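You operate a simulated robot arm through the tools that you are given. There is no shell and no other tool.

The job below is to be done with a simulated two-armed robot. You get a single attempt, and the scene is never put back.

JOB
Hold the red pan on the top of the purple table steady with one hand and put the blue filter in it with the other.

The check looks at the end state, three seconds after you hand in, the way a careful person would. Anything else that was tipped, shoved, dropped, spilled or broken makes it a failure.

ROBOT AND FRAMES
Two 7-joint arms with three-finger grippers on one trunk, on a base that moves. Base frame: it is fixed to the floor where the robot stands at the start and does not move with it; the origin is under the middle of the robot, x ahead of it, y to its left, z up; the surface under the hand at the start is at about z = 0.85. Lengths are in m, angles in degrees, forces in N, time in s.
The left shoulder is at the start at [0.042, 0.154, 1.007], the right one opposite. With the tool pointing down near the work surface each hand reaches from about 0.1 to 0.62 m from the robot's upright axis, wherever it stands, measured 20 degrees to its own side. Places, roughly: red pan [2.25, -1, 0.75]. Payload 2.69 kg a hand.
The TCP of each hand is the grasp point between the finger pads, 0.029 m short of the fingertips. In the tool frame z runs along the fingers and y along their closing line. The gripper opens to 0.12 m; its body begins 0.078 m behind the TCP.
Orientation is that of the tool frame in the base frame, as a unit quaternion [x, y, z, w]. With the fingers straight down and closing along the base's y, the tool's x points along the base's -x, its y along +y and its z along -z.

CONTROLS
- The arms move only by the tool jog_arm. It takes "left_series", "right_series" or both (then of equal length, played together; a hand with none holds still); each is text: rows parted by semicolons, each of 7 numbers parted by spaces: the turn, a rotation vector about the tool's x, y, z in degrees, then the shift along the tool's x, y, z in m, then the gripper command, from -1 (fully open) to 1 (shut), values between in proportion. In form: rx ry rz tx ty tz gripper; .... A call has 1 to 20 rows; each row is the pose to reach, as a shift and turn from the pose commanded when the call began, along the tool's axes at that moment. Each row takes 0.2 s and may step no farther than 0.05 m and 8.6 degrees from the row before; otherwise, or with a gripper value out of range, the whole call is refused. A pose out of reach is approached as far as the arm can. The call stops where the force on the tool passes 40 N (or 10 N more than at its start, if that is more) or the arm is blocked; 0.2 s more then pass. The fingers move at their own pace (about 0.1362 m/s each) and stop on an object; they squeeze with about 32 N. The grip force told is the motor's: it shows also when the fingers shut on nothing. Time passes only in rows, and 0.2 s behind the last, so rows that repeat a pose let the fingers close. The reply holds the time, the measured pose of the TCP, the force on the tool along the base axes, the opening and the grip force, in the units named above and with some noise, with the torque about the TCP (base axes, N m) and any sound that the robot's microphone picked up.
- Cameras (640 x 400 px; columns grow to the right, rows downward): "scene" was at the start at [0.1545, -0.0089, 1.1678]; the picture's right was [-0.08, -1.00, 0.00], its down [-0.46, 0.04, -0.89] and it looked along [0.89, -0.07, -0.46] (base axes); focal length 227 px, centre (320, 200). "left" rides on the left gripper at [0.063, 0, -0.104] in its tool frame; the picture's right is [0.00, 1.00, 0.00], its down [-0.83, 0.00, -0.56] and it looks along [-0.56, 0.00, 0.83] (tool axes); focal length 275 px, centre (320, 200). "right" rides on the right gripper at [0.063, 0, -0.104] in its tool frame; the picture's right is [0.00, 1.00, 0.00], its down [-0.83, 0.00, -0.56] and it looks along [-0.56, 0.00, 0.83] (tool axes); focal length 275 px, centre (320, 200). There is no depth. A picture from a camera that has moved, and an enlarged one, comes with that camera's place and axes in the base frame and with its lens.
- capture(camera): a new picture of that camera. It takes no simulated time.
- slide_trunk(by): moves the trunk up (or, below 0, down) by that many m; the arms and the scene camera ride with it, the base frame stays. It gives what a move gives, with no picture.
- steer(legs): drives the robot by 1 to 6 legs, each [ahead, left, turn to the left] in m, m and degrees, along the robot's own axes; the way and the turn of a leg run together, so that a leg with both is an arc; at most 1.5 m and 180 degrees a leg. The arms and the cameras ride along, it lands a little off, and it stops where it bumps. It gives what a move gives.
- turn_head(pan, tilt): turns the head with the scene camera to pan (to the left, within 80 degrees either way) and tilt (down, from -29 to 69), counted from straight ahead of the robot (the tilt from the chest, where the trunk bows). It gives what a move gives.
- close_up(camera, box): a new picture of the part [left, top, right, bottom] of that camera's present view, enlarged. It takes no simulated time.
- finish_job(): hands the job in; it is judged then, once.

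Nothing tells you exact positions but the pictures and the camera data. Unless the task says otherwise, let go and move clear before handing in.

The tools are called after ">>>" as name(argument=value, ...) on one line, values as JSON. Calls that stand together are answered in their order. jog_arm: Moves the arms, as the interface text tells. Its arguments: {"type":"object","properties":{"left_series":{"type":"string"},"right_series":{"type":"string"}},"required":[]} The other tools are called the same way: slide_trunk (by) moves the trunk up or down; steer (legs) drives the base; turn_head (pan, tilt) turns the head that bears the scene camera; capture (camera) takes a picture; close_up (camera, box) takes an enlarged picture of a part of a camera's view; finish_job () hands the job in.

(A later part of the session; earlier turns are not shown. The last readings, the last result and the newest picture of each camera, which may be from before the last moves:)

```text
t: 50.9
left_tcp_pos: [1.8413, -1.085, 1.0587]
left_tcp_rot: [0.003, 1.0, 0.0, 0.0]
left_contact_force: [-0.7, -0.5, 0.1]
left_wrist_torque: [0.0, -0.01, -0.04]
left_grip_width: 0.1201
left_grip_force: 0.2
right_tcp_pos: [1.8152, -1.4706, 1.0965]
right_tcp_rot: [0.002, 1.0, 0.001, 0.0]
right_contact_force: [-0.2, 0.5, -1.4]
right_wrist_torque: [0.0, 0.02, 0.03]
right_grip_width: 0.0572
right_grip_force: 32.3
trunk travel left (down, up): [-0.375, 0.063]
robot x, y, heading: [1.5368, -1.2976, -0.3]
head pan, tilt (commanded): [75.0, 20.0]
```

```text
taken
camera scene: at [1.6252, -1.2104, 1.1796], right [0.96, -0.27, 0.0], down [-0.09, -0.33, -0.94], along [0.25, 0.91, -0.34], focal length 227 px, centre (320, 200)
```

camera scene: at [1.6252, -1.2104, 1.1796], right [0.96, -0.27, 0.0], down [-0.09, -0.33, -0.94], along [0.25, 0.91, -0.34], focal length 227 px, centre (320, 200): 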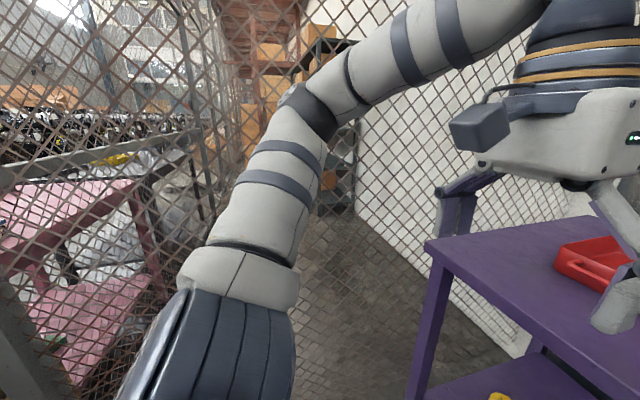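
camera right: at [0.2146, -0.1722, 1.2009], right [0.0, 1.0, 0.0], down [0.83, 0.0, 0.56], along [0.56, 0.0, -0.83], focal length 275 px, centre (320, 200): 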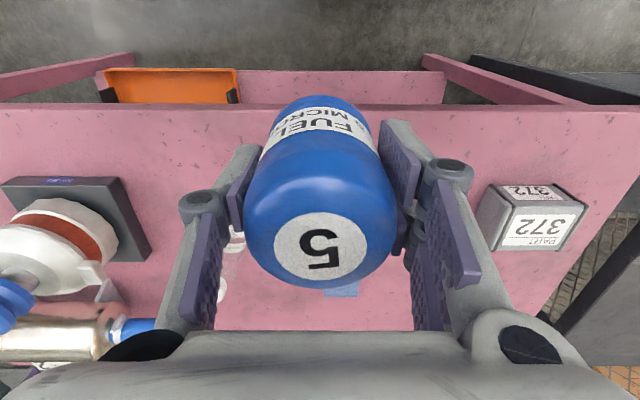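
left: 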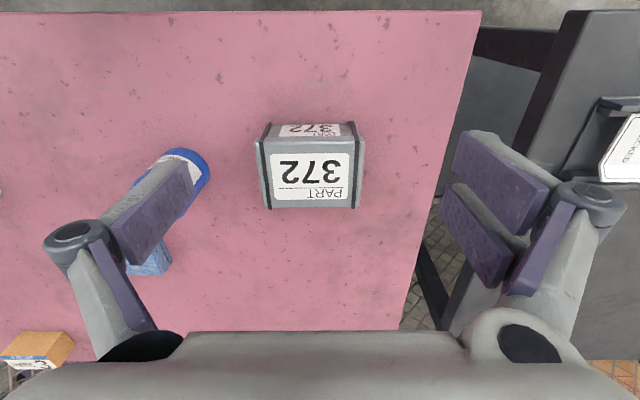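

The left elbow is still well clear of the side fence. I take precise close-ups of the pan from here.

>>> turn_head(pan=20, tilt=25)

>>> close_up(camera="scene", box=[267, 155, 363, 215])

>>> close_up(camera="scene", box=[160, 140, 400, 290])

```text
t: 52.2
left_tcp_pos: [1.84, -1.0831, 1.059]
left_tcp_rot: [0.002, 1.0, 0.0, 0.001]
left_contact_force: [-0.6, 0.3, 0.2]
left_wrist_torque: [-0.03, 0.0, 0.02]
left_grip_width: 0.1198
left_grip_force: 0.1
right_tcp_pos: [1.8153, -1.4708, 1.0966]
right_tcp_rot: [0.003, 1.0, 0.001, 0.0]
right_contact_force: [-0.9, -1.3, -2.6]
right_wrist_torque: [-0.01, 0.04, -0.03]
right_grip_width: 0.0575
right_grip_force: 31.9
trunk travel left (down, up): [-0.375, 0.063]
robot x, y, heading: [1.5344, -1.2966, -0.2]
head pan, tilt (commanded): [20.0, 25.0]
```

```text
6.67 times, centred on (315, 185) of scene
camera zoom: at [1.6872, -1.2691, 1.1715], right [0.34, -0.94, 0.0], down [-0.4, -0.14, -0.91], along [0.85, 0.31, -0.42], focal length 1512 px, centre (353, 300)
```

zoom: 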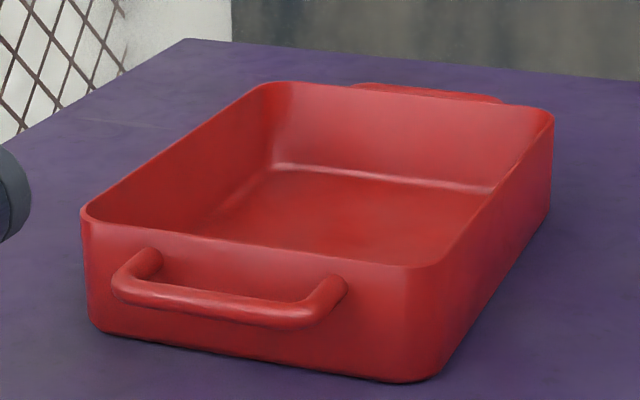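

```text
2.67 times, centred on (280, 215) of scene
camera zoom: at [1.6872, -1.2691, 1.1715], right [0.34, -0.94, 0.0], down [-0.4, -0.14, -0.91], along [0.85, 0.31, -0.42], focal length 605 px, centre (427, 160)
```

zoom: 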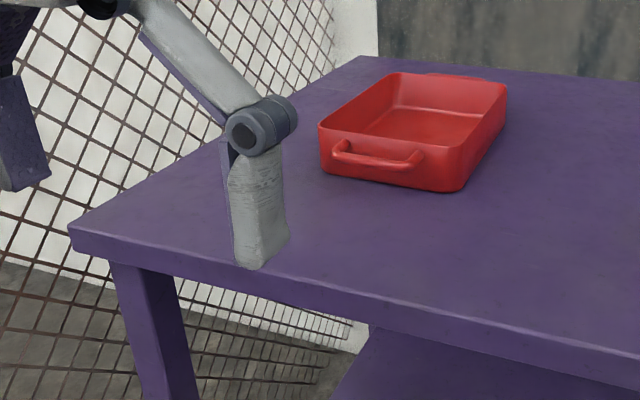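

Pan outer box: x 2.258–2.48, y -0.922 to -1.10, rim z ≈ 0.91, floor ≈ 0.855; table front edge x ≈ 2.07. I turn 20° left and move in to about [1.86, -1.28].

>>> steer(legs=[[0, 0, 20], [0.2, -0.063, 0]])

>>> turn_head(pan=0, tilt=69)

>>> capture(camera="scene")

>>> turn_head(pan=70, tilt=15)

>>> capture(camera="scene")

```text
t: 54.9
left_tcp_pos: [1.9573, -0.9824, 1.0586]
left_tcp_rot: [-0.173, 0.985, 0.001, 0.0]
left_contact_force: [-0.4, 0.0, -0.5]
left_wrist_torque: [-0.01, 0.01, -0.01]
left_grip_width: 0.1199
left_grip_force: 0.1
right_tcp_pos: [2.0664, -1.353, 1.0969]
right_tcp_rot: [-0.174, 0.985, 0.0, 0.0]
right_contact_force: [0.6, 0.0, -1.8]
right_wrist_torque: [0.02, 0.03, -0.01]
right_grip_width: 0.0568
right_grip_force: 31.8
trunk travel left (down, up): [-0.375, 0.063]
robot x, y, heading: [1.7466, -1.2893, 19.9]
head pan, tilt (commanded): [20.0, 25.0]
```

```text
t: 56.0
left_tcp_pos: [1.9576, -0.9819, 1.0581]
left_tcp_rot: [-0.173, 0.985, 0.0, 0.0]
left_contact_force: [0.7, 0.7, 0.8]
left_wrist_torque: [-0.01, -0.01, 0.01]
left_grip_width: 0.1198
left_grip_force: 0.0
right_tcp_pos: [2.0675, -1.3536, 1.0967]
right_tcp_rot: [-0.173, 0.985, -0.001, 0.001]
right_contact_force: [-0.4, 0.6, -2.6]
right_wrist_torque: [-0.01, 0.02, -0.01]
right_grip_width: 0.0572
right_grip_force: 32.2
trunk travel left (down, up): [-0.375, 0.063]
robot x, y, heading: [1.7454, -1.2886, 20.1]
head pan, tilt (commanded): [0.0, 68.8]
```

```text
taken
camera scene: at [1.8587, -1.2488, 1.1121], right [0.34, -0.94, 0.0], down [-0.88, -0.32, -0.36], along [0.34, 0.12, -0.93], focal length 227 px, centre (320, 200)
```

scene: 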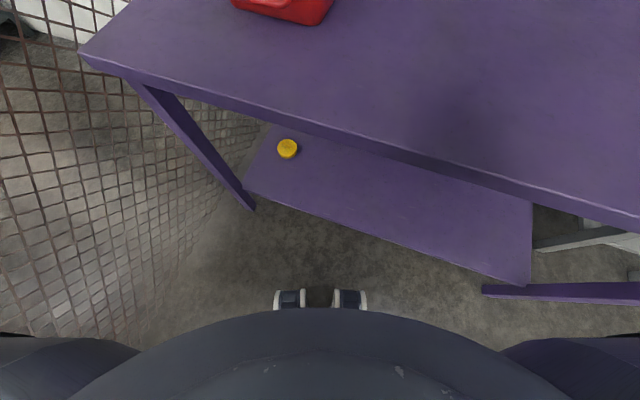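

```text
t: 57.4
left_tcp_pos: [1.9568, -0.9815, 1.0581]
left_tcp_rot: [-0.173, 0.985, 0.001, 0.0]
left_contact_force: [-1.6, -0.1, -0.3]
left_wrist_torque: [-0.02, 0.0, -0.01]
left_grip_width: 0.1199
left_grip_force: 0.2
right_tcp_pos: [2.0668, -1.3529, 1.0974]
right_tcp_rot: [-0.174, 0.985, 0.0, 0.0]
right_contact_force: [0.2, -0.2, -2.3]
right_wrist_torque: [-0.01, 0.04, 0.04]
right_grip_width: 0.057
right_grip_force: 31.8
trunk travel left (down, up): [-0.375, 0.063]
robot x, y, heading: [1.7491, -1.2872, 20.0]
head pan, tilt (commanded): [70.0, 15.0]
```

```text
taken
camera scene: at [1.8063, -1.1745, 1.1877], right [1.0, 0.0, 0.0], down [0.0, -0.26, -0.97], along [0.0, 0.97, -0.26], focal length 227 px, centre (320, 200)
```

scene: 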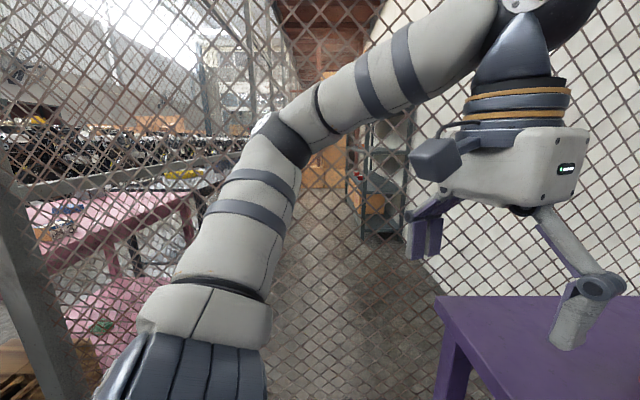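

Still clear of the table edge (x ≈ 2.067) and the fence. I edge forward to about [1.87, -1.28] and check the hand views.

>>> steer(legs=[[0.117, -0.034, 0]])

>>> turn_head(pan=5, tilt=40)

>>> capture(camera="scene")

>>> capture(camera="left")

>>> capture(camera="right")

```text
t: 58.7
left_tcp_pos: [2.0806, -0.9716, 1.0574]
left_tcp_rot: [-0.175, 0.985, 0.001, 0.0]
left_contact_force: [0.0, -0.3, -0.4]
left_wrist_torque: [0.01, 0.04, 0.0]
left_grip_width: 0.1202
left_grip_force: 0.1
right_tcp_pos: [2.1909, -1.3434, 1.0954]
right_tcp_rot: [-0.175, 0.985, 0.0, 0.0]
right_contact_force: [-0.1, 0.4, -2.0]
right_wrist_torque: [-0.01, 0.05, 0.02]
right_grip_width: 0.0568
right_grip_force: 31.8
trunk travel left (down, up): [-0.375, 0.063]
robot x, y, heading: [1.8687, -1.2783, 20.1]
head pan, tilt (commanded): [70.0, 15.0]
```

```text
t: 60.0
left_tcp_pos: [2.0796, -0.9716, 1.0582]
left_tcp_rot: [-0.175, 0.985, 0.0, 0.0]
left_contact_force: [0.6, -0.3, -0.4]
left_wrist_torque: [0.0, -0.02, -0.02]
left_grip_width: 0.1202
left_grip_force: 0.0
right_tcp_pos: [2.1908, -1.3434, 1.0954]
right_tcp_rot: [-0.175, 0.985, -0.001, 0.0]
right_contact_force: [-0.4, -0.4, -2.6]
right_wrist_torque: [0.02, -0.03, 0.03]
right_grip_width: 0.0571
right_grip_force: 32.0
trunk travel left (down, up): [-0.375, 0.063]
robot x, y, heading: [1.87, -1.2783, 20.0]
head pan, tilt (commanded): [5.0, 40.0]
```

```text
taken
camera scene: at [2.0062, -1.222, 1.1482], right [0.42, -0.91, 0.0], down [-0.58, -0.27, -0.77], along [0.69, 0.33, -0.64], focal length 227 px, centre (320, 200)
```

scene: 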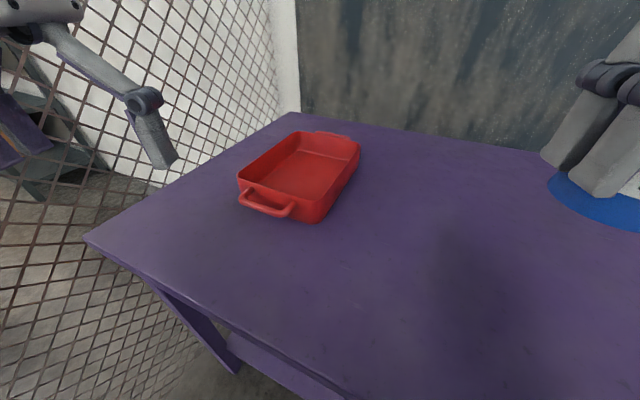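

```text
taken
camera left: at [2.0193, -0.9924, 1.1618], right [-0.34, 0.94, 0.0], down [0.78, 0.28, 0.56], along [0.52, 0.19, -0.83], focal length 275 px, centre (320, 200)
```

left: 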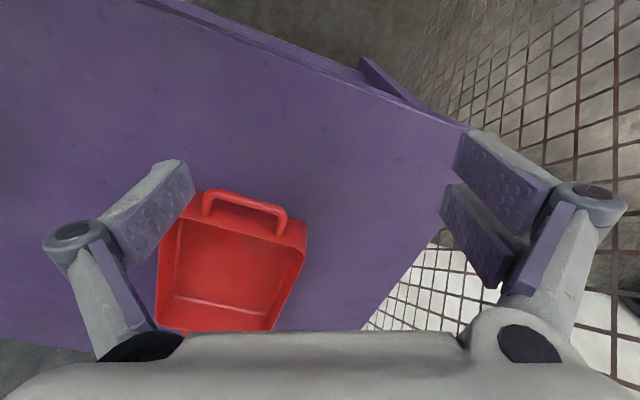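

```text
taken
camera right: at [2.1303, -1.3658, 1.2009], right [-0.35, 0.94, 0.0], down [0.78, 0.29, 0.56], along [0.52, 0.19, -0.83], focal length 275 px, centre (320, 200)
```

right: 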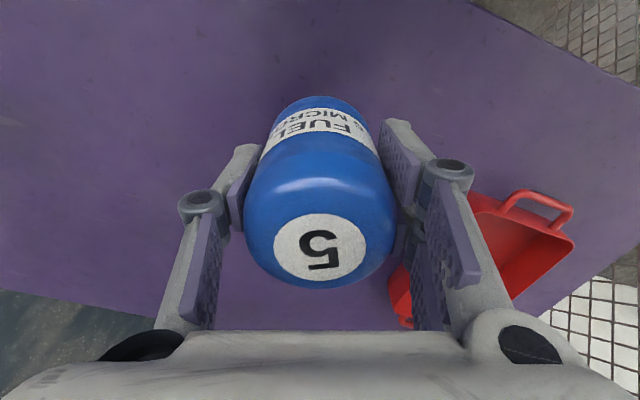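

I'm in place at [1.87, -1.278] heading 20°, with the pan in clear view. One more precise zoom on the pan.

>>> close_up(camera="scene", box=[220, 125, 380, 225])

>>> close_up(camera="left", box=[140, 170, 340, 295])

```text
4.00 times, centred on (300, 175) of scene
camera zoom: at [2.0062, -1.222, 1.1482], right [0.42, -0.91, 0.0], down [-0.58, -0.27, -0.77], along [0.69, 0.33, -0.64], focal length 907 px, centre (400, 300)
```

zoom: 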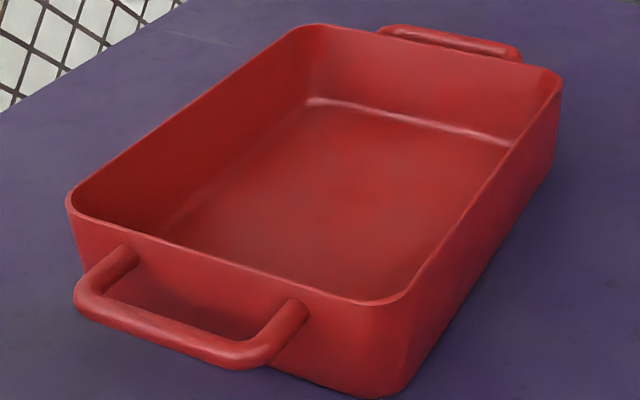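

```text
3.20 times, centred on (240, 232) of left
camera zoom: at [2.0193, -0.9924, 1.1618], right [-0.34, 0.94, 0.0], down [0.78, 0.28, 0.56], along [0.52, 0.19, -0.83], focal length 881 px, centre (576, 96)
```

zoom: 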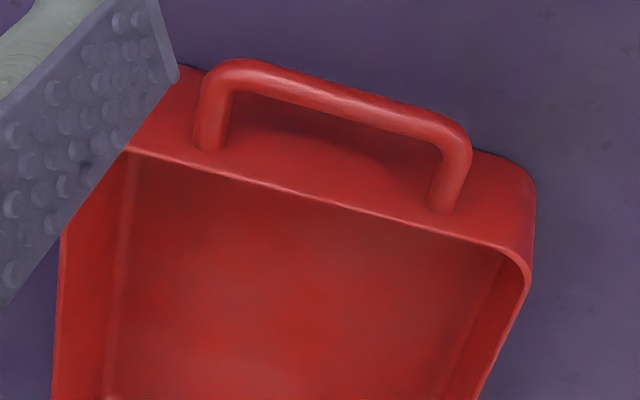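

Pan rim measured again: left wall at y ≈ -0.924, right wall ≈ -1.10, near wall x ≈ 2.260, far ≈ 2.485. Now I align the hands: yaw the left hand 20° so it closes across the pan's left wall, and yaw the right hand so it closes along the pan's length.

>>> jog_arm(left_series="0 0 5 0 0 0 -1; 0 0 10 0 0 0 -1; 0 0 15 0 0 0 -1; 0 0 20 0 0 0 -1; 0 0 20 0 0 0 -1; 0 0 20 0 0 0 -1; 0 0 20 0 0 0 -1; 0 0 20 0 0 0 -1; 0 0 20 0 0 0 -1; 0 0 20 0 0 0 -1", right_series="0 0 -7 0 0 0 1; 0 0 -14 0 0 0 1; 0 0 -21 0 0 0 1; 0 0 -28 0 0 0 1; 0 0 -35 0 0 0 1; 0 0 -42 0 0 0 1; 0 0 -49 0 0 0 1; 0 0 -56 0 0 0 1; 0 0 -63 0 0 0 1; 0 0 -70 0 0 0 1")

>>> capture(camera="scene")

>>> capture(camera="left")

>>> capture(camera="right")

```text
t: 62.2
left_tcp_pos: [2.0789, -0.9719, 1.0573]
left_tcp_rot: [-0.002, 1.0, 0.001, 0.002]
left_contact_force: [0.7, -0.3, 0.3]
left_wrist_torque: [-0.01, -0.01, -0.04]
left_grip_width: 0.1198
left_grip_force: 0.1
right_tcp_pos: [2.1912, -1.344, 1.0964]
right_tcp_rot: [0.708, -0.706, 0.0, 0.0]
right_contact_force: [0.9, 0.0, -1.4]
right_wrist_torque: [0.0, -0.02, -0.01]
right_grip_width: 0.0572
right_grip_force: 32.0
trunk travel left (down, up): [-0.375, 0.063]
robot x, y, heading: [1.8669, -1.2749, 20.2]
head pan, tilt (commanded): [5.0, 40.0]
```

```text
taken
camera scene: at [2.0062, -1.2221, 1.1481], right [0.42, -0.91, 0.0], down [-0.58, -0.27, -0.77], along [0.69, 0.32, -0.64], focal length 227 px, centre (320, 200)
```

scene: 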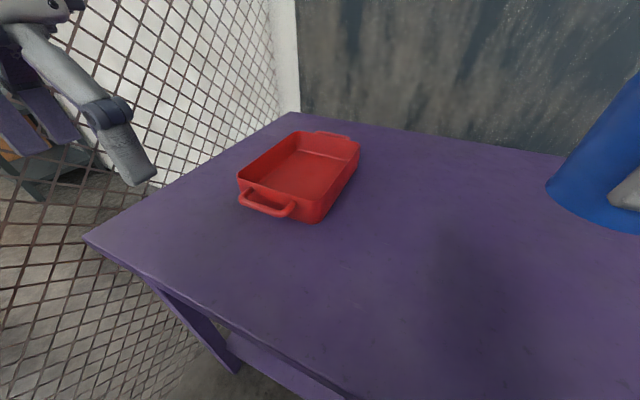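

```text
taken
camera left: at [2.0152, -0.97, 1.1618], right [0.0, 1.0, 0.0], down [0.83, 0.0, 0.56], along [0.56, 0.0, -0.83], focal length 275 px, centre (320, 200)
```

left: 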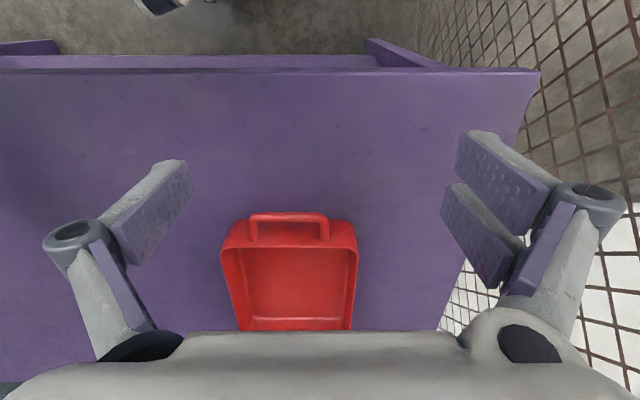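

```text
taken
camera right: at [2.1899, -1.4071, 1.2005], right [-1.0, -0.01, 0.0], down [-0.01, 0.83, 0.56], along [0.0, 0.56, -0.83], focal length 275 px, centre (320, 200)
```

right: 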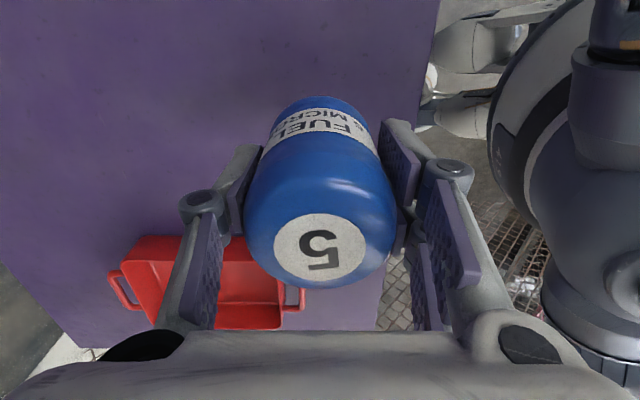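

Both hands are aligned with the table axes. I zoom with the left wrist camera for precise pan edges.

>>> close_up(camera="left", box=[208, 205, 368, 305])

>>> close_up(camera="left", box=[208, 240, 368, 340])

```text
4.00 times, centred on (288, 255) of left
camera zoom: at [2.0152, -0.97, 1.1618], right [0.0, 1.0, 0.0], down [0.83, 0.0, 0.56], along [0.56, 0.0, -0.83], focal length 1101 px, centre (448, -20)
```

zoom: 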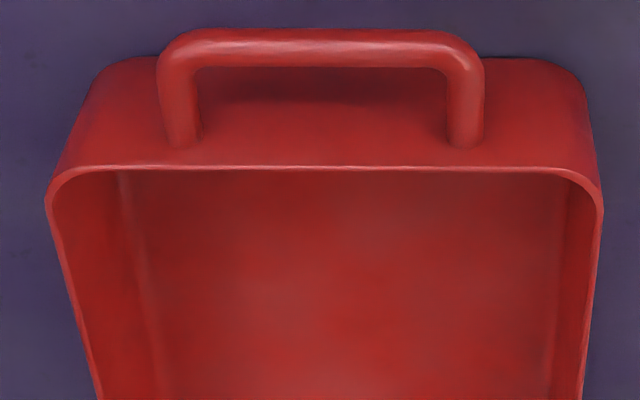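

```text
4.00 times, centred on (288, 290) of left
camera zoom: at [2.0152, -0.97, 1.1618], right [0.0, 1.0, 0.0], down [0.83, 0.0, 0.56], along [0.56, 0.0, -0.83], focal length 1101 px, centre (448, -160)
```

zoom: 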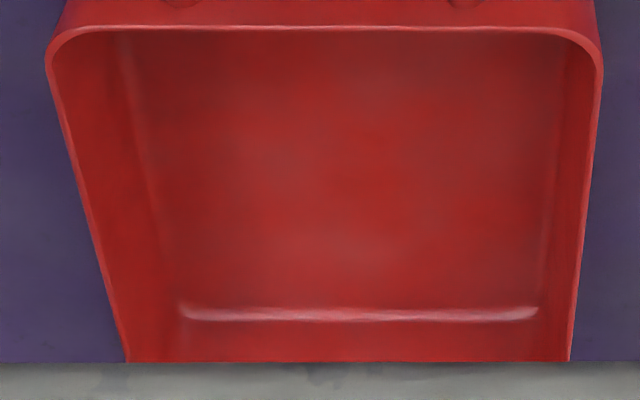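

The left wall's outer edge is at y = -0.920 (wall ~3–4 mm thick), near rim x ≈ 2.255. I bring the left hand over that wall, leaning back 30° so it stays out of the right hand's way.

>>> jog_arm(left_series="0 -4 0 -0.03 0.007 0.004 -1; 0 -8 0 -0.06 0.014 0.008 -1; 0 -12 0 -0.09 0.021 0.012 -1; 0 -16 0 -0.12 0.028 0.016 -1; 0 -20 0 -0.15 0.035 0.020 -1; 0 -24 0 -0.18 0.042 0.024 -1; 0 -28 0 -0.21 0.049 0.027 -1; 0 -30 0 -0.236 0.050 0.027 -1; 0 -30 0 -0.236 0.050 0.027 -1")

>>> capture(camera="left")

>>> capture(camera="scene")

```text
t: 64.2
left_tcp_pos: [2.3173, -0.9214, 1.0317]
left_tcp_rot: [-0.001, 0.966, 0.0, 0.26]
left_contact_force: [-0.3, -0.1, 0.4]
left_wrist_torque: [-0.02, 0.01, 0.03]
left_grip_width: 0.12
left_grip_force: 0.0
right_tcp_pos: [2.1901, -1.3434, 1.0959]
right_tcp_rot: [0.707, -0.707, 0.001, -0.001]
right_contact_force: [0.9, 0.4, -2.8]
right_wrist_torque: [0.02, -0.02, 0.01]
right_grip_width: 0.0574
right_grip_force: 32.2
trunk travel left (down, up): [-0.375, 0.063]
robot x, y, heading: [1.8691, -1.2802, 20.2]
head pan, tilt (commanded): [5.0, 40.0]
```

```text
taken
camera left: at [2.2081, -0.9205, 1.0895], right [0.0, 1.0, 0.0], down [0.44, 0.0, 0.9], along [0.9, 0.0, -0.44], focal length 275 px, centre (320, 200)
```

left: 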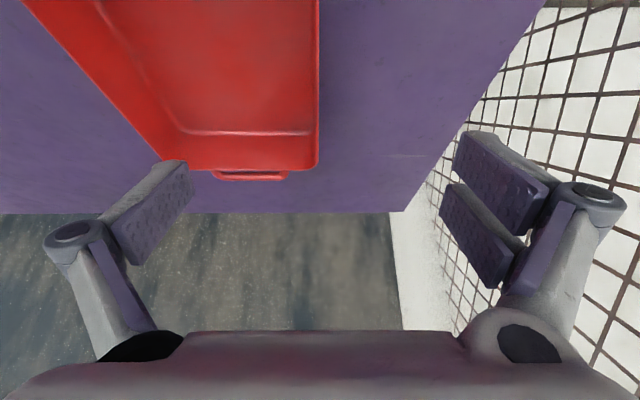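

```text
taken
camera scene: at [2.006, -1.2219, 1.1482], right [0.42, -0.91, 0.0], down [-0.58, -0.27, -0.77], along [0.69, 0.32, -0.64], focal length 227 px, centre (320, 200)
```

scene: 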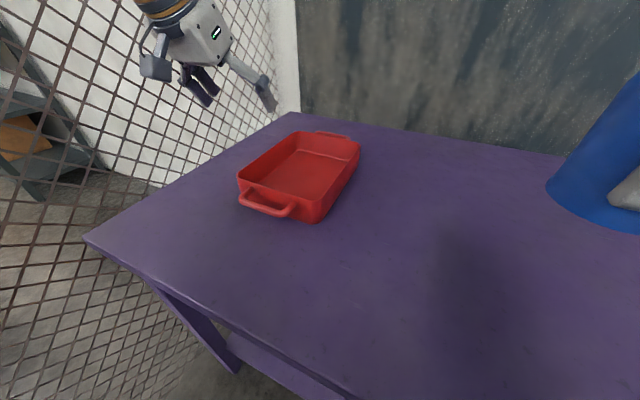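

The left wall lies right between the open fingers. I lower the left hand straight down to TCP z ≈ 0.902.

>>> jog_arm(left_series="0 0 0 0.013 0 0.0225 -1; 0 0 0 0.026 -0.001 0.045 -1; 0 0 0 0.039 -0.001 0.0675 -1; 0 0 0 0.052 -0.001 0.090 -1; 0 0 0 0.064 -0.001 0.111 -1; 0 0 0 0.064 -0.001 0.111 -1")

>>> capture(camera="left")

>>> close_up(camera="scene", box=[140, 60, 380, 210])

>>> capture(camera="right")

```text
t: 65.7
left_tcp_pos: [2.3155, -0.9233, 0.9057]
left_tcp_rot: [0.0, 0.966, 0.0, 0.26]
left_contact_force: [0.8, 0.0, -0.3]
left_wrist_torque: [-0.03, -0.01, -0.01]
left_grip_width: 0.1201
left_grip_force: 0.0
right_tcp_pos: [2.1904, -1.3437, 1.0961]
right_tcp_rot: [0.708, -0.706, 0.0, 0.001]
right_contact_force: [1.2, 0.4, -2.8]
right_wrist_torque: [0.0, -0.02, 0.0]
right_grip_width: 0.0571
right_grip_force: 31.1
trunk travel left (down, up): [-0.375, 0.063]
robot x, y, heading: [1.8691, -1.2816, 20.4]
head pan, tilt (commanded): [5.0, 40.0]
```

```text
taken
camera left: at [2.2083, -0.9222, 0.9641], right [0.0, 1.0, 0.0], down [0.44, 0.0, 0.9], along [0.9, 0.0, -0.44], focal length 275 px, centre (320, 200)
```

left: 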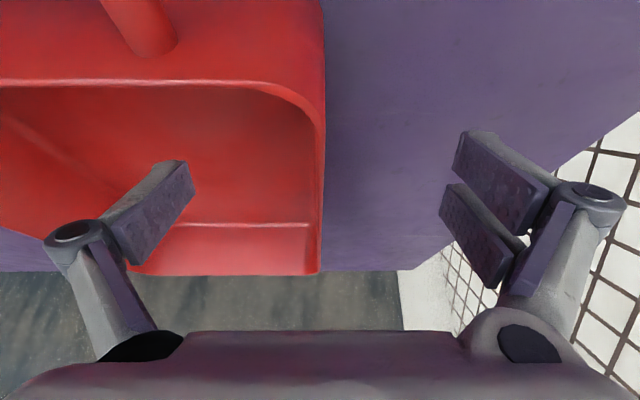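

```text
2.67 times, centred on (260, 135) of scene
camera zoom: at [2.0061, -1.2221, 1.1482], right [0.42, -0.91, 0.0], down [-0.58, -0.27, -0.77], along [0.69, 0.32, -0.64], focal length 605 px, centre (480, 373)
```

zoom: 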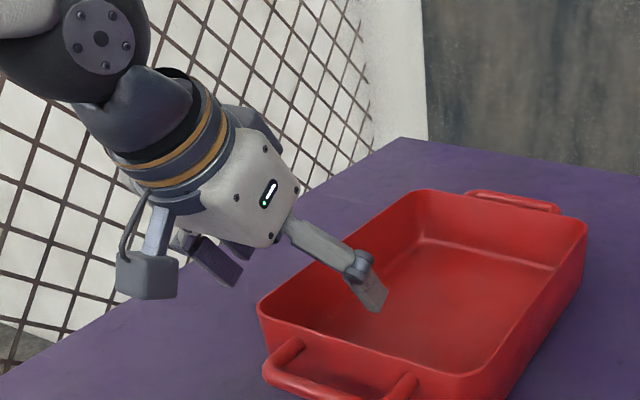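

```text
taken
camera right: at [2.1897, -1.4071, 1.2006], right [-1.0, -0.01, 0.0], down [0.0, 0.83, 0.56], along [0.0, 0.56, -0.83], focal length 275 px, centre (320, 200)
```

right: 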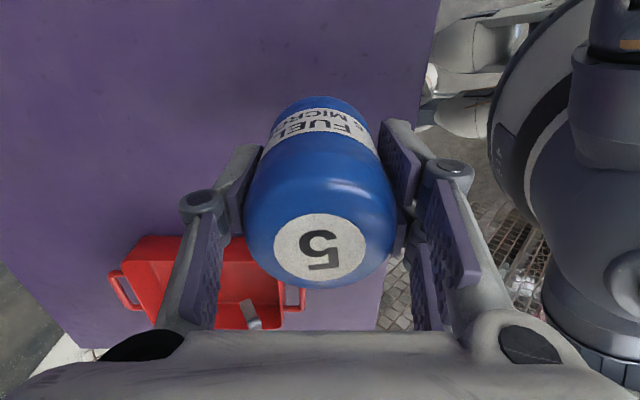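

One finger is inside the pan and two are outside, with the wall centred. I close the left gripper gradually on the wall.

>>> jog_arm(left_series="0 0 0 0 0 0 -0.4; 0 0 0 0 0 0 0.2; 0 0 0 0 0 0 0.6; 0 0 0 0 0 0 0.8; 0 0 0 0 0 0 0.9; 0 0 0 0 0 0 1; 0 0 0 0 0 0 1; 0 0 0 0 0 0 1")

>>> capture(camera="left")

>>> close_up(camera="scene", box=[140, 80, 380, 230])

```text
t: 67.5
left_tcp_pos: [2.3158, -0.9232, 0.906]
left_tcp_rot: [0.0, 0.966, 0.0, 0.26]
left_contact_force: [-0.4, -1.0, -0.3]
left_wrist_torque: [0.15, -0.07, -0.25]
left_grip_width: 0.0058
left_grip_force: 31.4
right_tcp_pos: [2.1906, -1.3439, 1.0964]
right_tcp_rot: [0.708, -0.707, -0.001, 0.0]
right_contact_force: [0.5, 0.9, -2.9]
right_wrist_torque: [-0.05, 0.0, -0.01]
right_grip_width: 0.0572
right_grip_force: 31.4
trunk travel left (down, up): [-0.375, 0.063]
robot x, y, heading: [1.871, -1.2783, 20.3]
head pan, tilt (commanded): [5.0, 40.0]
```

```text
taken
camera left: at [2.2084, -0.9222, 0.9642], right [0.0, 1.0, 0.0], down [0.44, 0.0, 0.9], along [0.9, 0.0, -0.44], focal length 275 px, centre (320, 200)
```

left: 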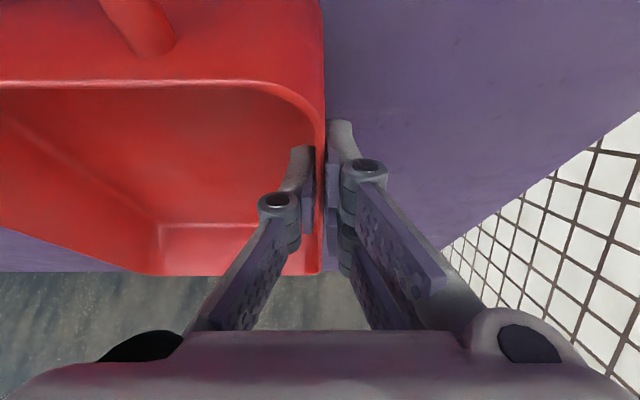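

```text
2.67 times, centred on (260, 155) of scene
camera zoom: at [2.0062, -1.2221, 1.1481], right [0.42, -0.91, 0.0], down [-0.58, -0.27, -0.77], along [0.69, 0.32, -0.64], focal length 605 px, centre (480, 320)
```

zoom: 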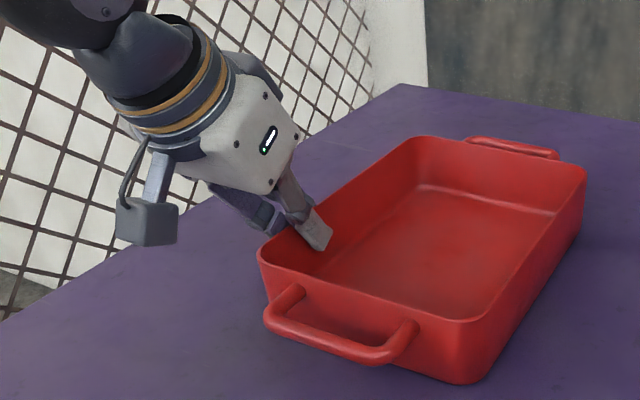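

The pan wall is gripped (5.8 mm, 31 N) and the pan hasn't shifted. Now I bring the filter over the pan with the right hand, staying high.

>>> jog_arm(right_series="0 0 0 -0.034 -0.0217 0 1; 0 0 0 -0.068 -0.0433 0 1; 0 0 0 -0.101 -0.065 0 1; 0 0 0 -0.135 -0.0867 0 1; 0 0 0 -0.169 -0.108 0 1; 0 0 0 -0.203 -0.130 0 1; 0 0 0 -0.236 -0.1517 0 1; 0 0 0 -0.270 -0.173 0 1; 0 0 0 -0.304 -0.195 0 1; 0 0 0 -0.304 -0.195 0 1")

>>> capture(camera="right")

>>> capture(camera="scene")

>>> capture(camera="left")

```text
t: 69.7
left_tcp_pos: [2.315, -0.9222, 0.9054]
left_tcp_rot: [-0.001, 0.966, 0.0, 0.259]
left_contact_force: [1.4, 1.2, 1.0]
left_wrist_torque: [0.01, -0.5, -0.05]
left_grip_width: 0.0061
left_grip_force: 31.9
right_tcp_pos: [2.3258, -1.1144, 1.0581]
right_tcp_rot: [0.708, -0.707, 0.0, 0.0]
right_contact_force: [-0.5, -0.4, -2.1]
right_wrist_torque: [0.01, -0.02, 0.01]
right_grip_width: 0.0573
right_grip_force: 32.4
right hand out of reach, approached as far as the arm can: row 7, 8, 9, 10
trunk travel left (down, up): [-0.375, 0.063]
robot x, y, heading: [1.8699, -1.2795, 20.1]
head pan, tilt (commanded): [5.0, 40.0]
```

```text
taken
camera right: at [2.3243, -1.1774, 1.1627], right [-1.0, -0.01, 0.0], down [-0.01, 0.83, 0.56], along [0.0, 0.56, -0.83], focal length 275 px, centre (320, 200)
```

right: 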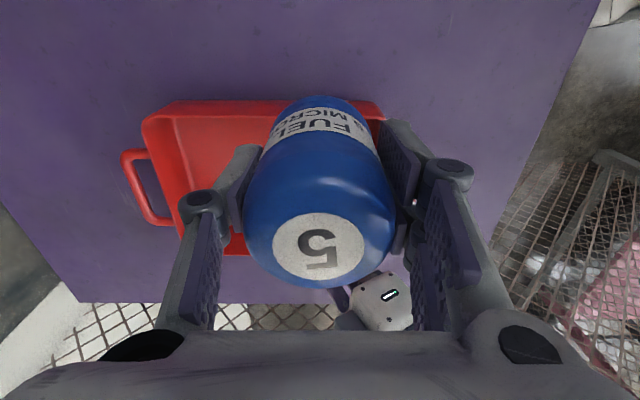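

```text
taken
camera scene: at [2.0063, -1.222, 1.1481], right [0.42, -0.91, 0.0], down [-0.58, -0.27, -0.77], along [0.69, 0.32, -0.64], focal length 227 px, centre (320, 200)
```

scene: 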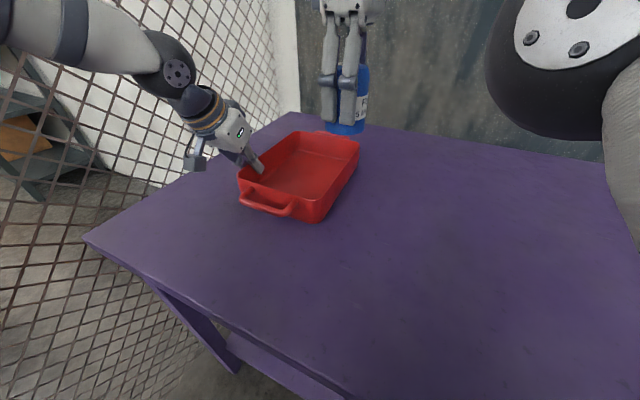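

```text
taken
camera left: at [2.2085, -0.9221, 0.9642], right [0.0, 1.0, 0.0], down [0.44, 0.0, 0.9], along [0.9, 0.0, -0.44], focal length 275 px, centre (320, 200)
```

left: 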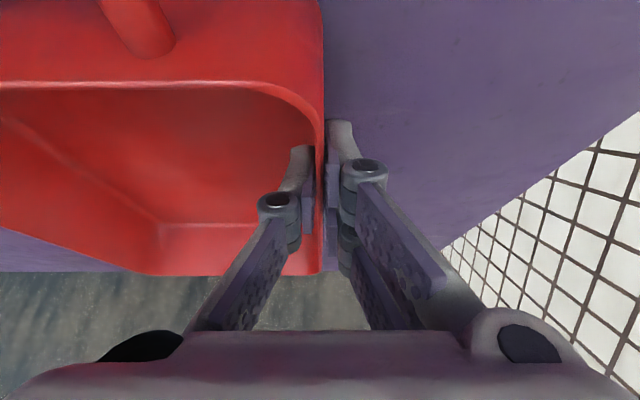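

The right hand ran out of reach at that height (stopped at [2.326, -1.114, 1.058]); nothing was touched. I'll need to stand a little closer, so I check clearances to the table edge and fence first.

>>> turn_head(pan=70, tilt=15)

>>> capture(camera="scene")

>>> turn_head(pan=0, tilt=69)

>>> capture(camera="scene")

>>> turn_head(pan=60, tilt=69)

>>> capture(camera="scene")

```text
t: 71.0
left_tcp_pos: [2.3155, -0.9226, 0.9063]
left_tcp_rot: [-0.001, 0.966, 0.0, 0.26]
left_contact_force: [0.3, 0.0, -0.6]
left_wrist_torque: [0.0, -0.42, -0.01]
left_grip_width: 0.006
left_grip_force: 32.0
right_tcp_pos: [2.3245, -1.1147, 1.0571]
right_tcp_rot: [0.708, -0.707, 0.0, 0.0]
right_contact_force: [0.1, -0.2, -2.6]
right_wrist_torque: [-0.01, 0.01, 0.0]
right_grip_width: 0.0572
right_grip_force: 32.1
trunk travel left (down, up): [-0.375, 0.063]
robot x, y, heading: [1.8723, -1.2793, 20.2]
head pan, tilt (commanded): [70.0, 15.0]
```

```text
taken
camera scene: at [1.9292, -1.1646, 1.1877], right [1.0, 0.0, 0.0], down [0.0, -0.26, -0.97], along [0.0, 0.97, -0.26], focal length 227 px, centre (320, 200)
```

scene: 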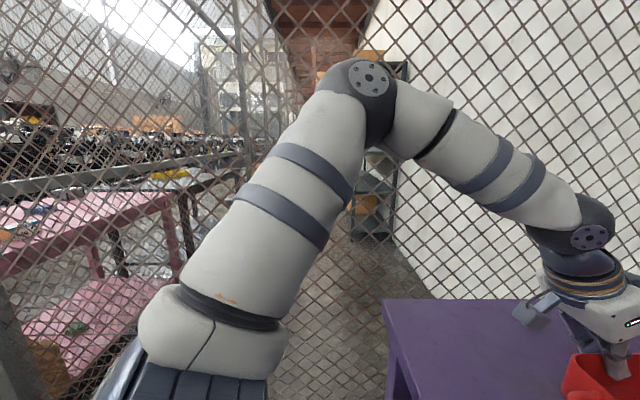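

```text
t: 72.4
left_tcp_pos: [2.3165, -0.9228, 0.9058]
left_tcp_rot: [-0.001, 0.966, 0.0, 0.259]
left_contact_force: [-0.7, -0.5, 0.2]
left_wrist_torque: [0.03, -0.31, -0.01]
left_grip_width: 0.0062
left_grip_force: 32.1
right_tcp_pos: [2.3254, -1.1152, 1.0567]
right_tcp_rot: [-0.707, 0.707, 0.001, -0.001]
right_contact_force: [-0.5, 0.5, -2.5]
right_wrist_torque: [-0.02, 0.04, 0.01]
right_grip_width: 0.0575
right_grip_force: 31.5
trunk travel left (down, up): [-0.375, 0.063]
robot x, y, heading: [1.8699, -1.2812, 20.2]
head pan, tilt (commanded): [0.0, 68.8]
```

```text
taken
camera scene: at [1.9836, -1.2343, 1.1145], right [0.4, -0.92, 0.0], down [-0.84, -0.36, -0.4], along [0.37, 0.16, -0.91], focal length 227 px, centre (320, 200)
```

scene: 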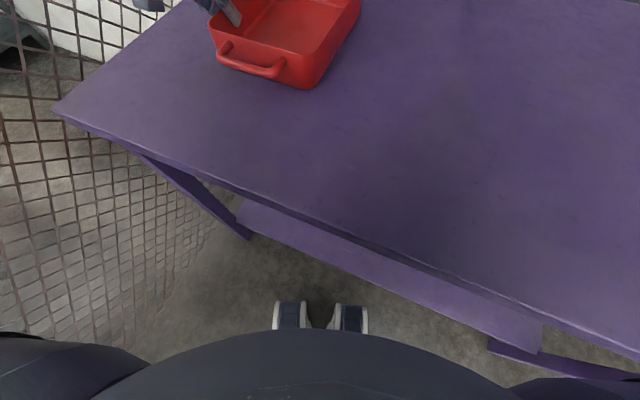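

```text
t: 73.7
left_tcp_pos: [2.315, -0.9225, 0.9063]
left_tcp_rot: [-0.001, 0.966, 0.0, 0.258]
left_contact_force: [-0.4, 0.1, -0.2]
left_wrist_torque: [0.05, -0.06, -0.04]
left_grip_width: 0.0062
left_grip_force: 31.8
right_tcp_pos: [2.3259, -1.1152, 1.0597]
right_tcp_rot: [0.708, -0.706, 0.001, -0.001]
right_contact_force: [-0.7, -0.7, -2.3]
right_wrist_torque: [0.0, 0.01, 0.0]
right_grip_width: 0.0576
right_grip_force: 32.1
trunk travel left (down, up): [-0.375, 0.063]
robot x, y, heading: [1.8685, -1.2758, 20.3]
head pan, tilt (commanded): [60.0, 68.8]
```

```text
taken
camera scene: at [1.939, -1.2029, 1.112], right [0.98, -0.17, 0.0], down [-0.16, -0.92, -0.36], along [0.06, 0.36, -0.93], focal length 227 px, centre (320, 200)
```

scene: 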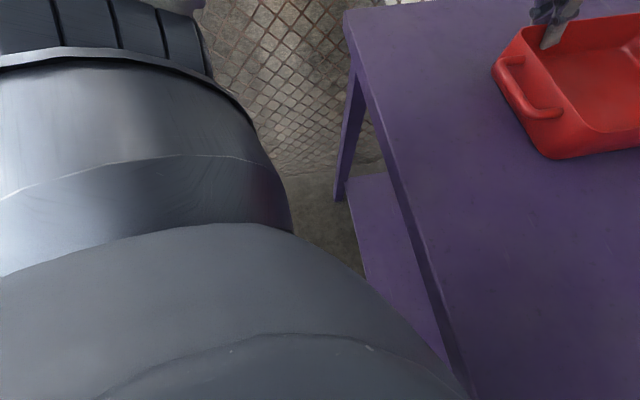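

The base and elbow clearances are modest, so instead of moving the base I'll use a path within reach: lower height and slightly leaned approach, with a drop spot nearer the pan's near-right part. First I back the right hand off a bit to re-establish its commanded pose.

>>> jog_arm(right_series="0 0 0 0.025 0.019 0.019 1; 0 0 0 0.05 0.038 0.038 1; 0 0 0 0.075 0.057 0.057 1; 0 0 0 0.10 0.075 0.076 1; 0 0 0 0.10 0.075 0.076 1")

>>> turn_head(pan=5, tilt=40)

>>> capture(camera="scene")

>>> capture(camera="right")

```text
t: 74.9
left_tcp_pos: [2.3154, -0.9225, 0.9062]
left_tcp_rot: [-0.001, 0.966, 0.001, 0.26]
left_contact_force: [0.3, 0.3, 0.0]
left_wrist_torque: [-0.03, -0.44, 0.1]
left_grip_width: 0.006
left_grip_force: 31.5
right_tcp_pos: [2.2451, -1.2155, 0.9876]
right_tcp_rot: [-0.707, 0.707, 0.001, 0.001]
right_contact_force: [0.2, 0.5, -2.5]
right_wrist_torque: [0.0, 0.03, -0.02]
right_grip_width: 0.0569
right_grip_force: 31.5
trunk travel left (down, up): [-0.375, 0.063]
robot x, y, heading: [1.8694, -1.2775, 20.4]
head pan, tilt (commanded): [60.0, 68.8]
```

```text
t: 76.2
left_tcp_pos: [2.3173, -0.9238, 0.9063]
left_tcp_rot: [-0.001, 0.966, 0.0, 0.259]
left_contact_force: [1.3, -0.4, 1.5]
left_wrist_torque: [-0.03, -0.33, 0.1]
left_grip_width: 0.0059
left_grip_force: 32.3
right_tcp_pos: [2.2464, -1.2139, 0.9877]
right_tcp_rot: [0.708, -0.706, 0.0, 0.0]
right_contact_force: [-0.3, -0.3, -2.4]
right_wrist_torque: [0.0, 0.01, -0.01]
right_grip_width: 0.0575
right_grip_force: 32.3
trunk travel left (down, up): [-0.375, 0.063]
robot x, y, heading: [1.8704, -1.2747, 20.2]
head pan, tilt (commanded): [5.0, 40.0]
```

```text
taken
camera scene: at [2.0063, -1.2219, 1.1481], right [0.42, -0.91, 0.0], down [-0.58, -0.27, -0.77], along [0.69, 0.33, -0.64], focal length 227 px, centre (320, 200)
```

scene: 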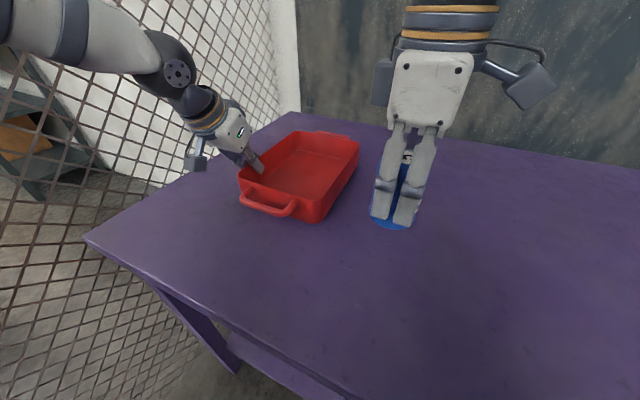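

```text
taken
camera right: at [2.245, -1.2777, 1.0925], right [-1.0, -0.01, 0.0], down [0.0, 0.83, 0.56], along [0.0, 0.56, -0.83], focal length 275 px, centre (320, 200)
```

right: 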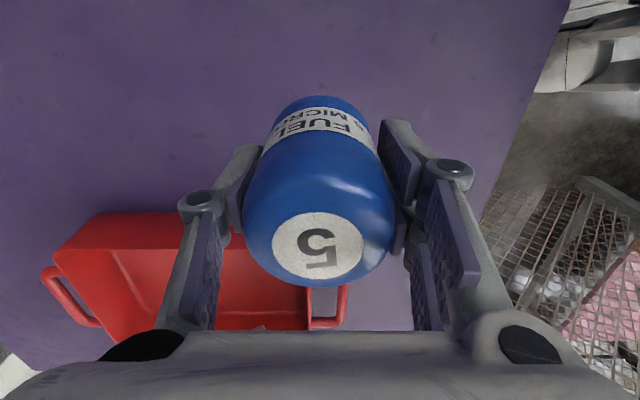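

The right hand is now at [2.246, -1.214, 0.988]. I carry the filter over the pan's right wall with a 10° lean toward the right (bottom stays ≥ 0.93, rim 0.91).

>>> jog_arm(right_series="0 -2 0 -0.033 -0.0204 0 1; 0 -4 0 -0.066 -0.0408 0 1; 0 -6 0 -0.099 -0.0612 0 1; 0 -8 0 -0.132 -0.0816 0 1; 0 -10 0 -0.165 -0.102 0 1; 0 -10 0 -0.165 -0.102 0 1")

>>> capture(camera="scene")

>>> capture(camera="right")

>>> capture(camera="left")

```text
t: 77.6
left_tcp_pos: [2.3155, -0.923, 0.906]
left_tcp_rot: [-0.001, 0.966, 0.0, 0.26]
left_contact_force: [1.2, 0.6, 0.0]
left_wrist_torque: [-0.1, -0.26, 0.17]
left_grip_width: 0.0061
left_grip_force: 31.7
right_tcp_pos: [2.347, -1.0491, 0.9849]
right_tcp_rot: [0.706, -0.703, -0.062, -0.059]
right_contact_force: [0.7, -0.3, -2.8]
right_wrist_torque: [-0.01, -0.01, 0.01]
right_grip_width: 0.0573
right_grip_force: 31.9
trunk travel left (down, up): [-0.375, 0.063]
robot x, y, heading: [1.867, -1.279, 20.0]
head pan, tilt (commanded): [5.0, 40.0]
```

```text
taken
camera scene: at [2.0063, -1.222, 1.1481], right [0.42, -0.91, 0.0], down [-0.58, -0.27, -0.77], along [0.69, 0.32, -0.64], focal length 227 px, centre (320, 200)
```

scene: 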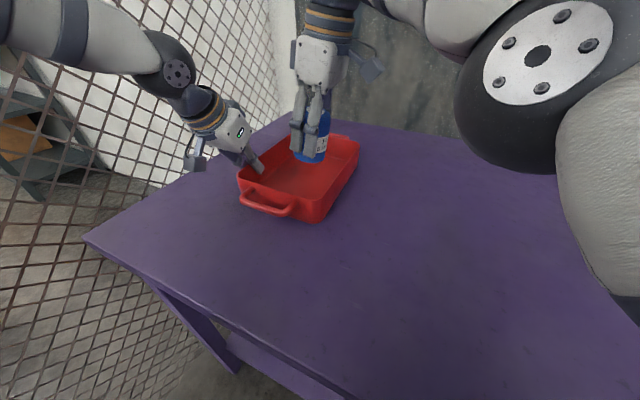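

```text
taken
camera right: at [2.3457, -1.1292, 1.0775], right [-1.0, -0.01, 0.0], down [-0.01, 0.72, 0.69], along [-0.01, 0.69, -0.72], focal length 275 px, centre (320, 200)
```

right: 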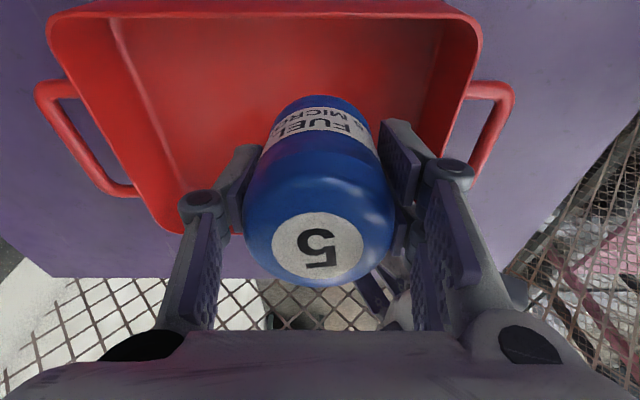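

```text
taken
camera left: at [2.2085, -0.9221, 0.9641], right [0.0, 1.0, 0.0], down [0.44, 0.0, 0.9], along [0.9, 0.0, -0.44], focal length 275 px, centre (320, 200)
```

left: 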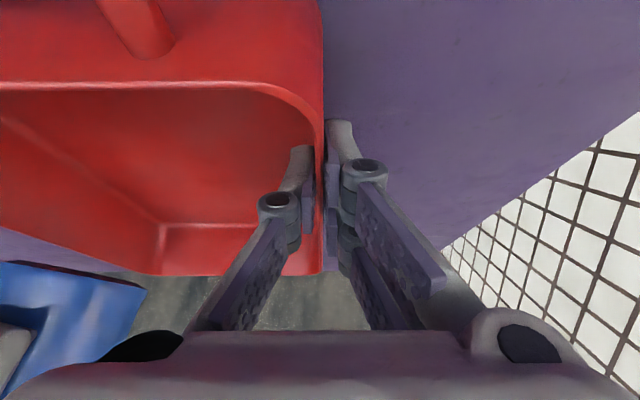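

The filter is over the pan interior, within reach. I lower it while bringing it upright, stopping a few millimetres above the pan floor.

>>> jog_arm(right_series="0 0 0 0.0035 0 0.0197 1; 0 2 0 0.0069 0 0.0394 1; 0 4 0 0.0095 0 0.0542 1; 0 6 0 0.0113 0 0.064 1; 0 8 0 0.0125 0 0.0709 1; 0 10 0 0.013 0 0.0739 1; 0 10 0 0.013 0 0.0739 1")

>>> capture(camera="right")

>>> close_up(camera="scene", box=[180, 70, 420, 220])

>>> capture(camera="left")

```text
t: 79.2
left_tcp_pos: [2.3156, -0.9225, 0.9065]
left_tcp_rot: [-0.001, 0.966, 0.001, 0.259]
left_contact_force: [0.5, 0.5, 0.0]
left_wrist_torque: [-0.05, -0.33, 0.11]
left_grip_width: 0.0063
left_grip_force: 32.1
right_tcp_pos: [2.3481, -1.0617, 0.9272]
right_tcp_rot: [-0.703, 0.712, 0.003, 0.002]
right_contact_force: [-0.7, 0.4, -1.5]
right_wrist_torque: [0.0, -0.01, 0.01]
right_grip_width: 0.0573
right_grip_force: 31.9
right hand out of reach, approached as far as the arm can: row 5, 6, 7
trunk travel left (down, up): [-0.375, 0.063]
robot x, y, heading: [1.873, -1.2777, 20.1]
head pan, tilt (commanded): [5.0, 40.0]
```

```text
taken
camera right: at [2.3455, -1.1257, 1.0301], right [-1.0, 0.01, 0.0], down [0.01, 0.83, 0.56], along [0.0, 0.56, -0.83], focal length 275 px, centre (320, 200)
```

right: 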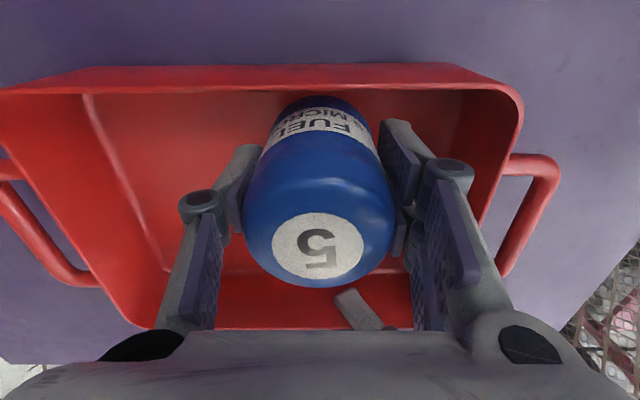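

```text
2.67 times, centred on (300, 145) of scene
camera zoom: at [2.0063, -1.2218, 1.1481], right [0.42, -0.91, 0.0], down [-0.58, -0.27, -0.77], along [0.69, 0.32, -0.64], focal length 605 px, centre (373, 347)
```

zoom: 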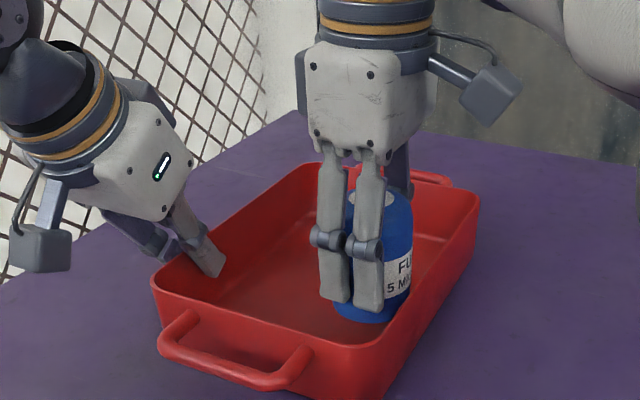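

```text
taken
camera left: at [2.2084, -0.922, 0.9641], right [0.0, 1.0, 0.0], down [0.44, 0.0, 0.9], along [0.9, 0.0, -0.44], focal length 275 px, centre (320, 200)
```

left: 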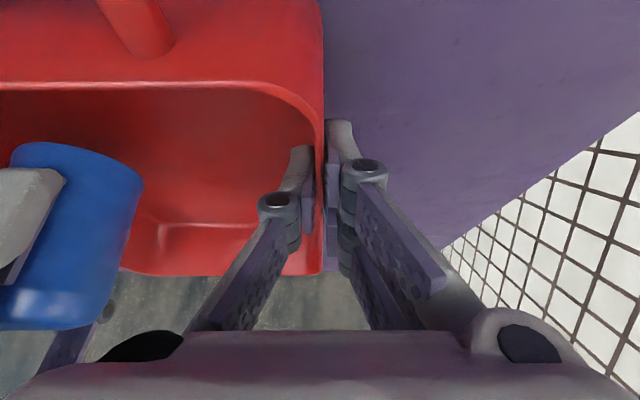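

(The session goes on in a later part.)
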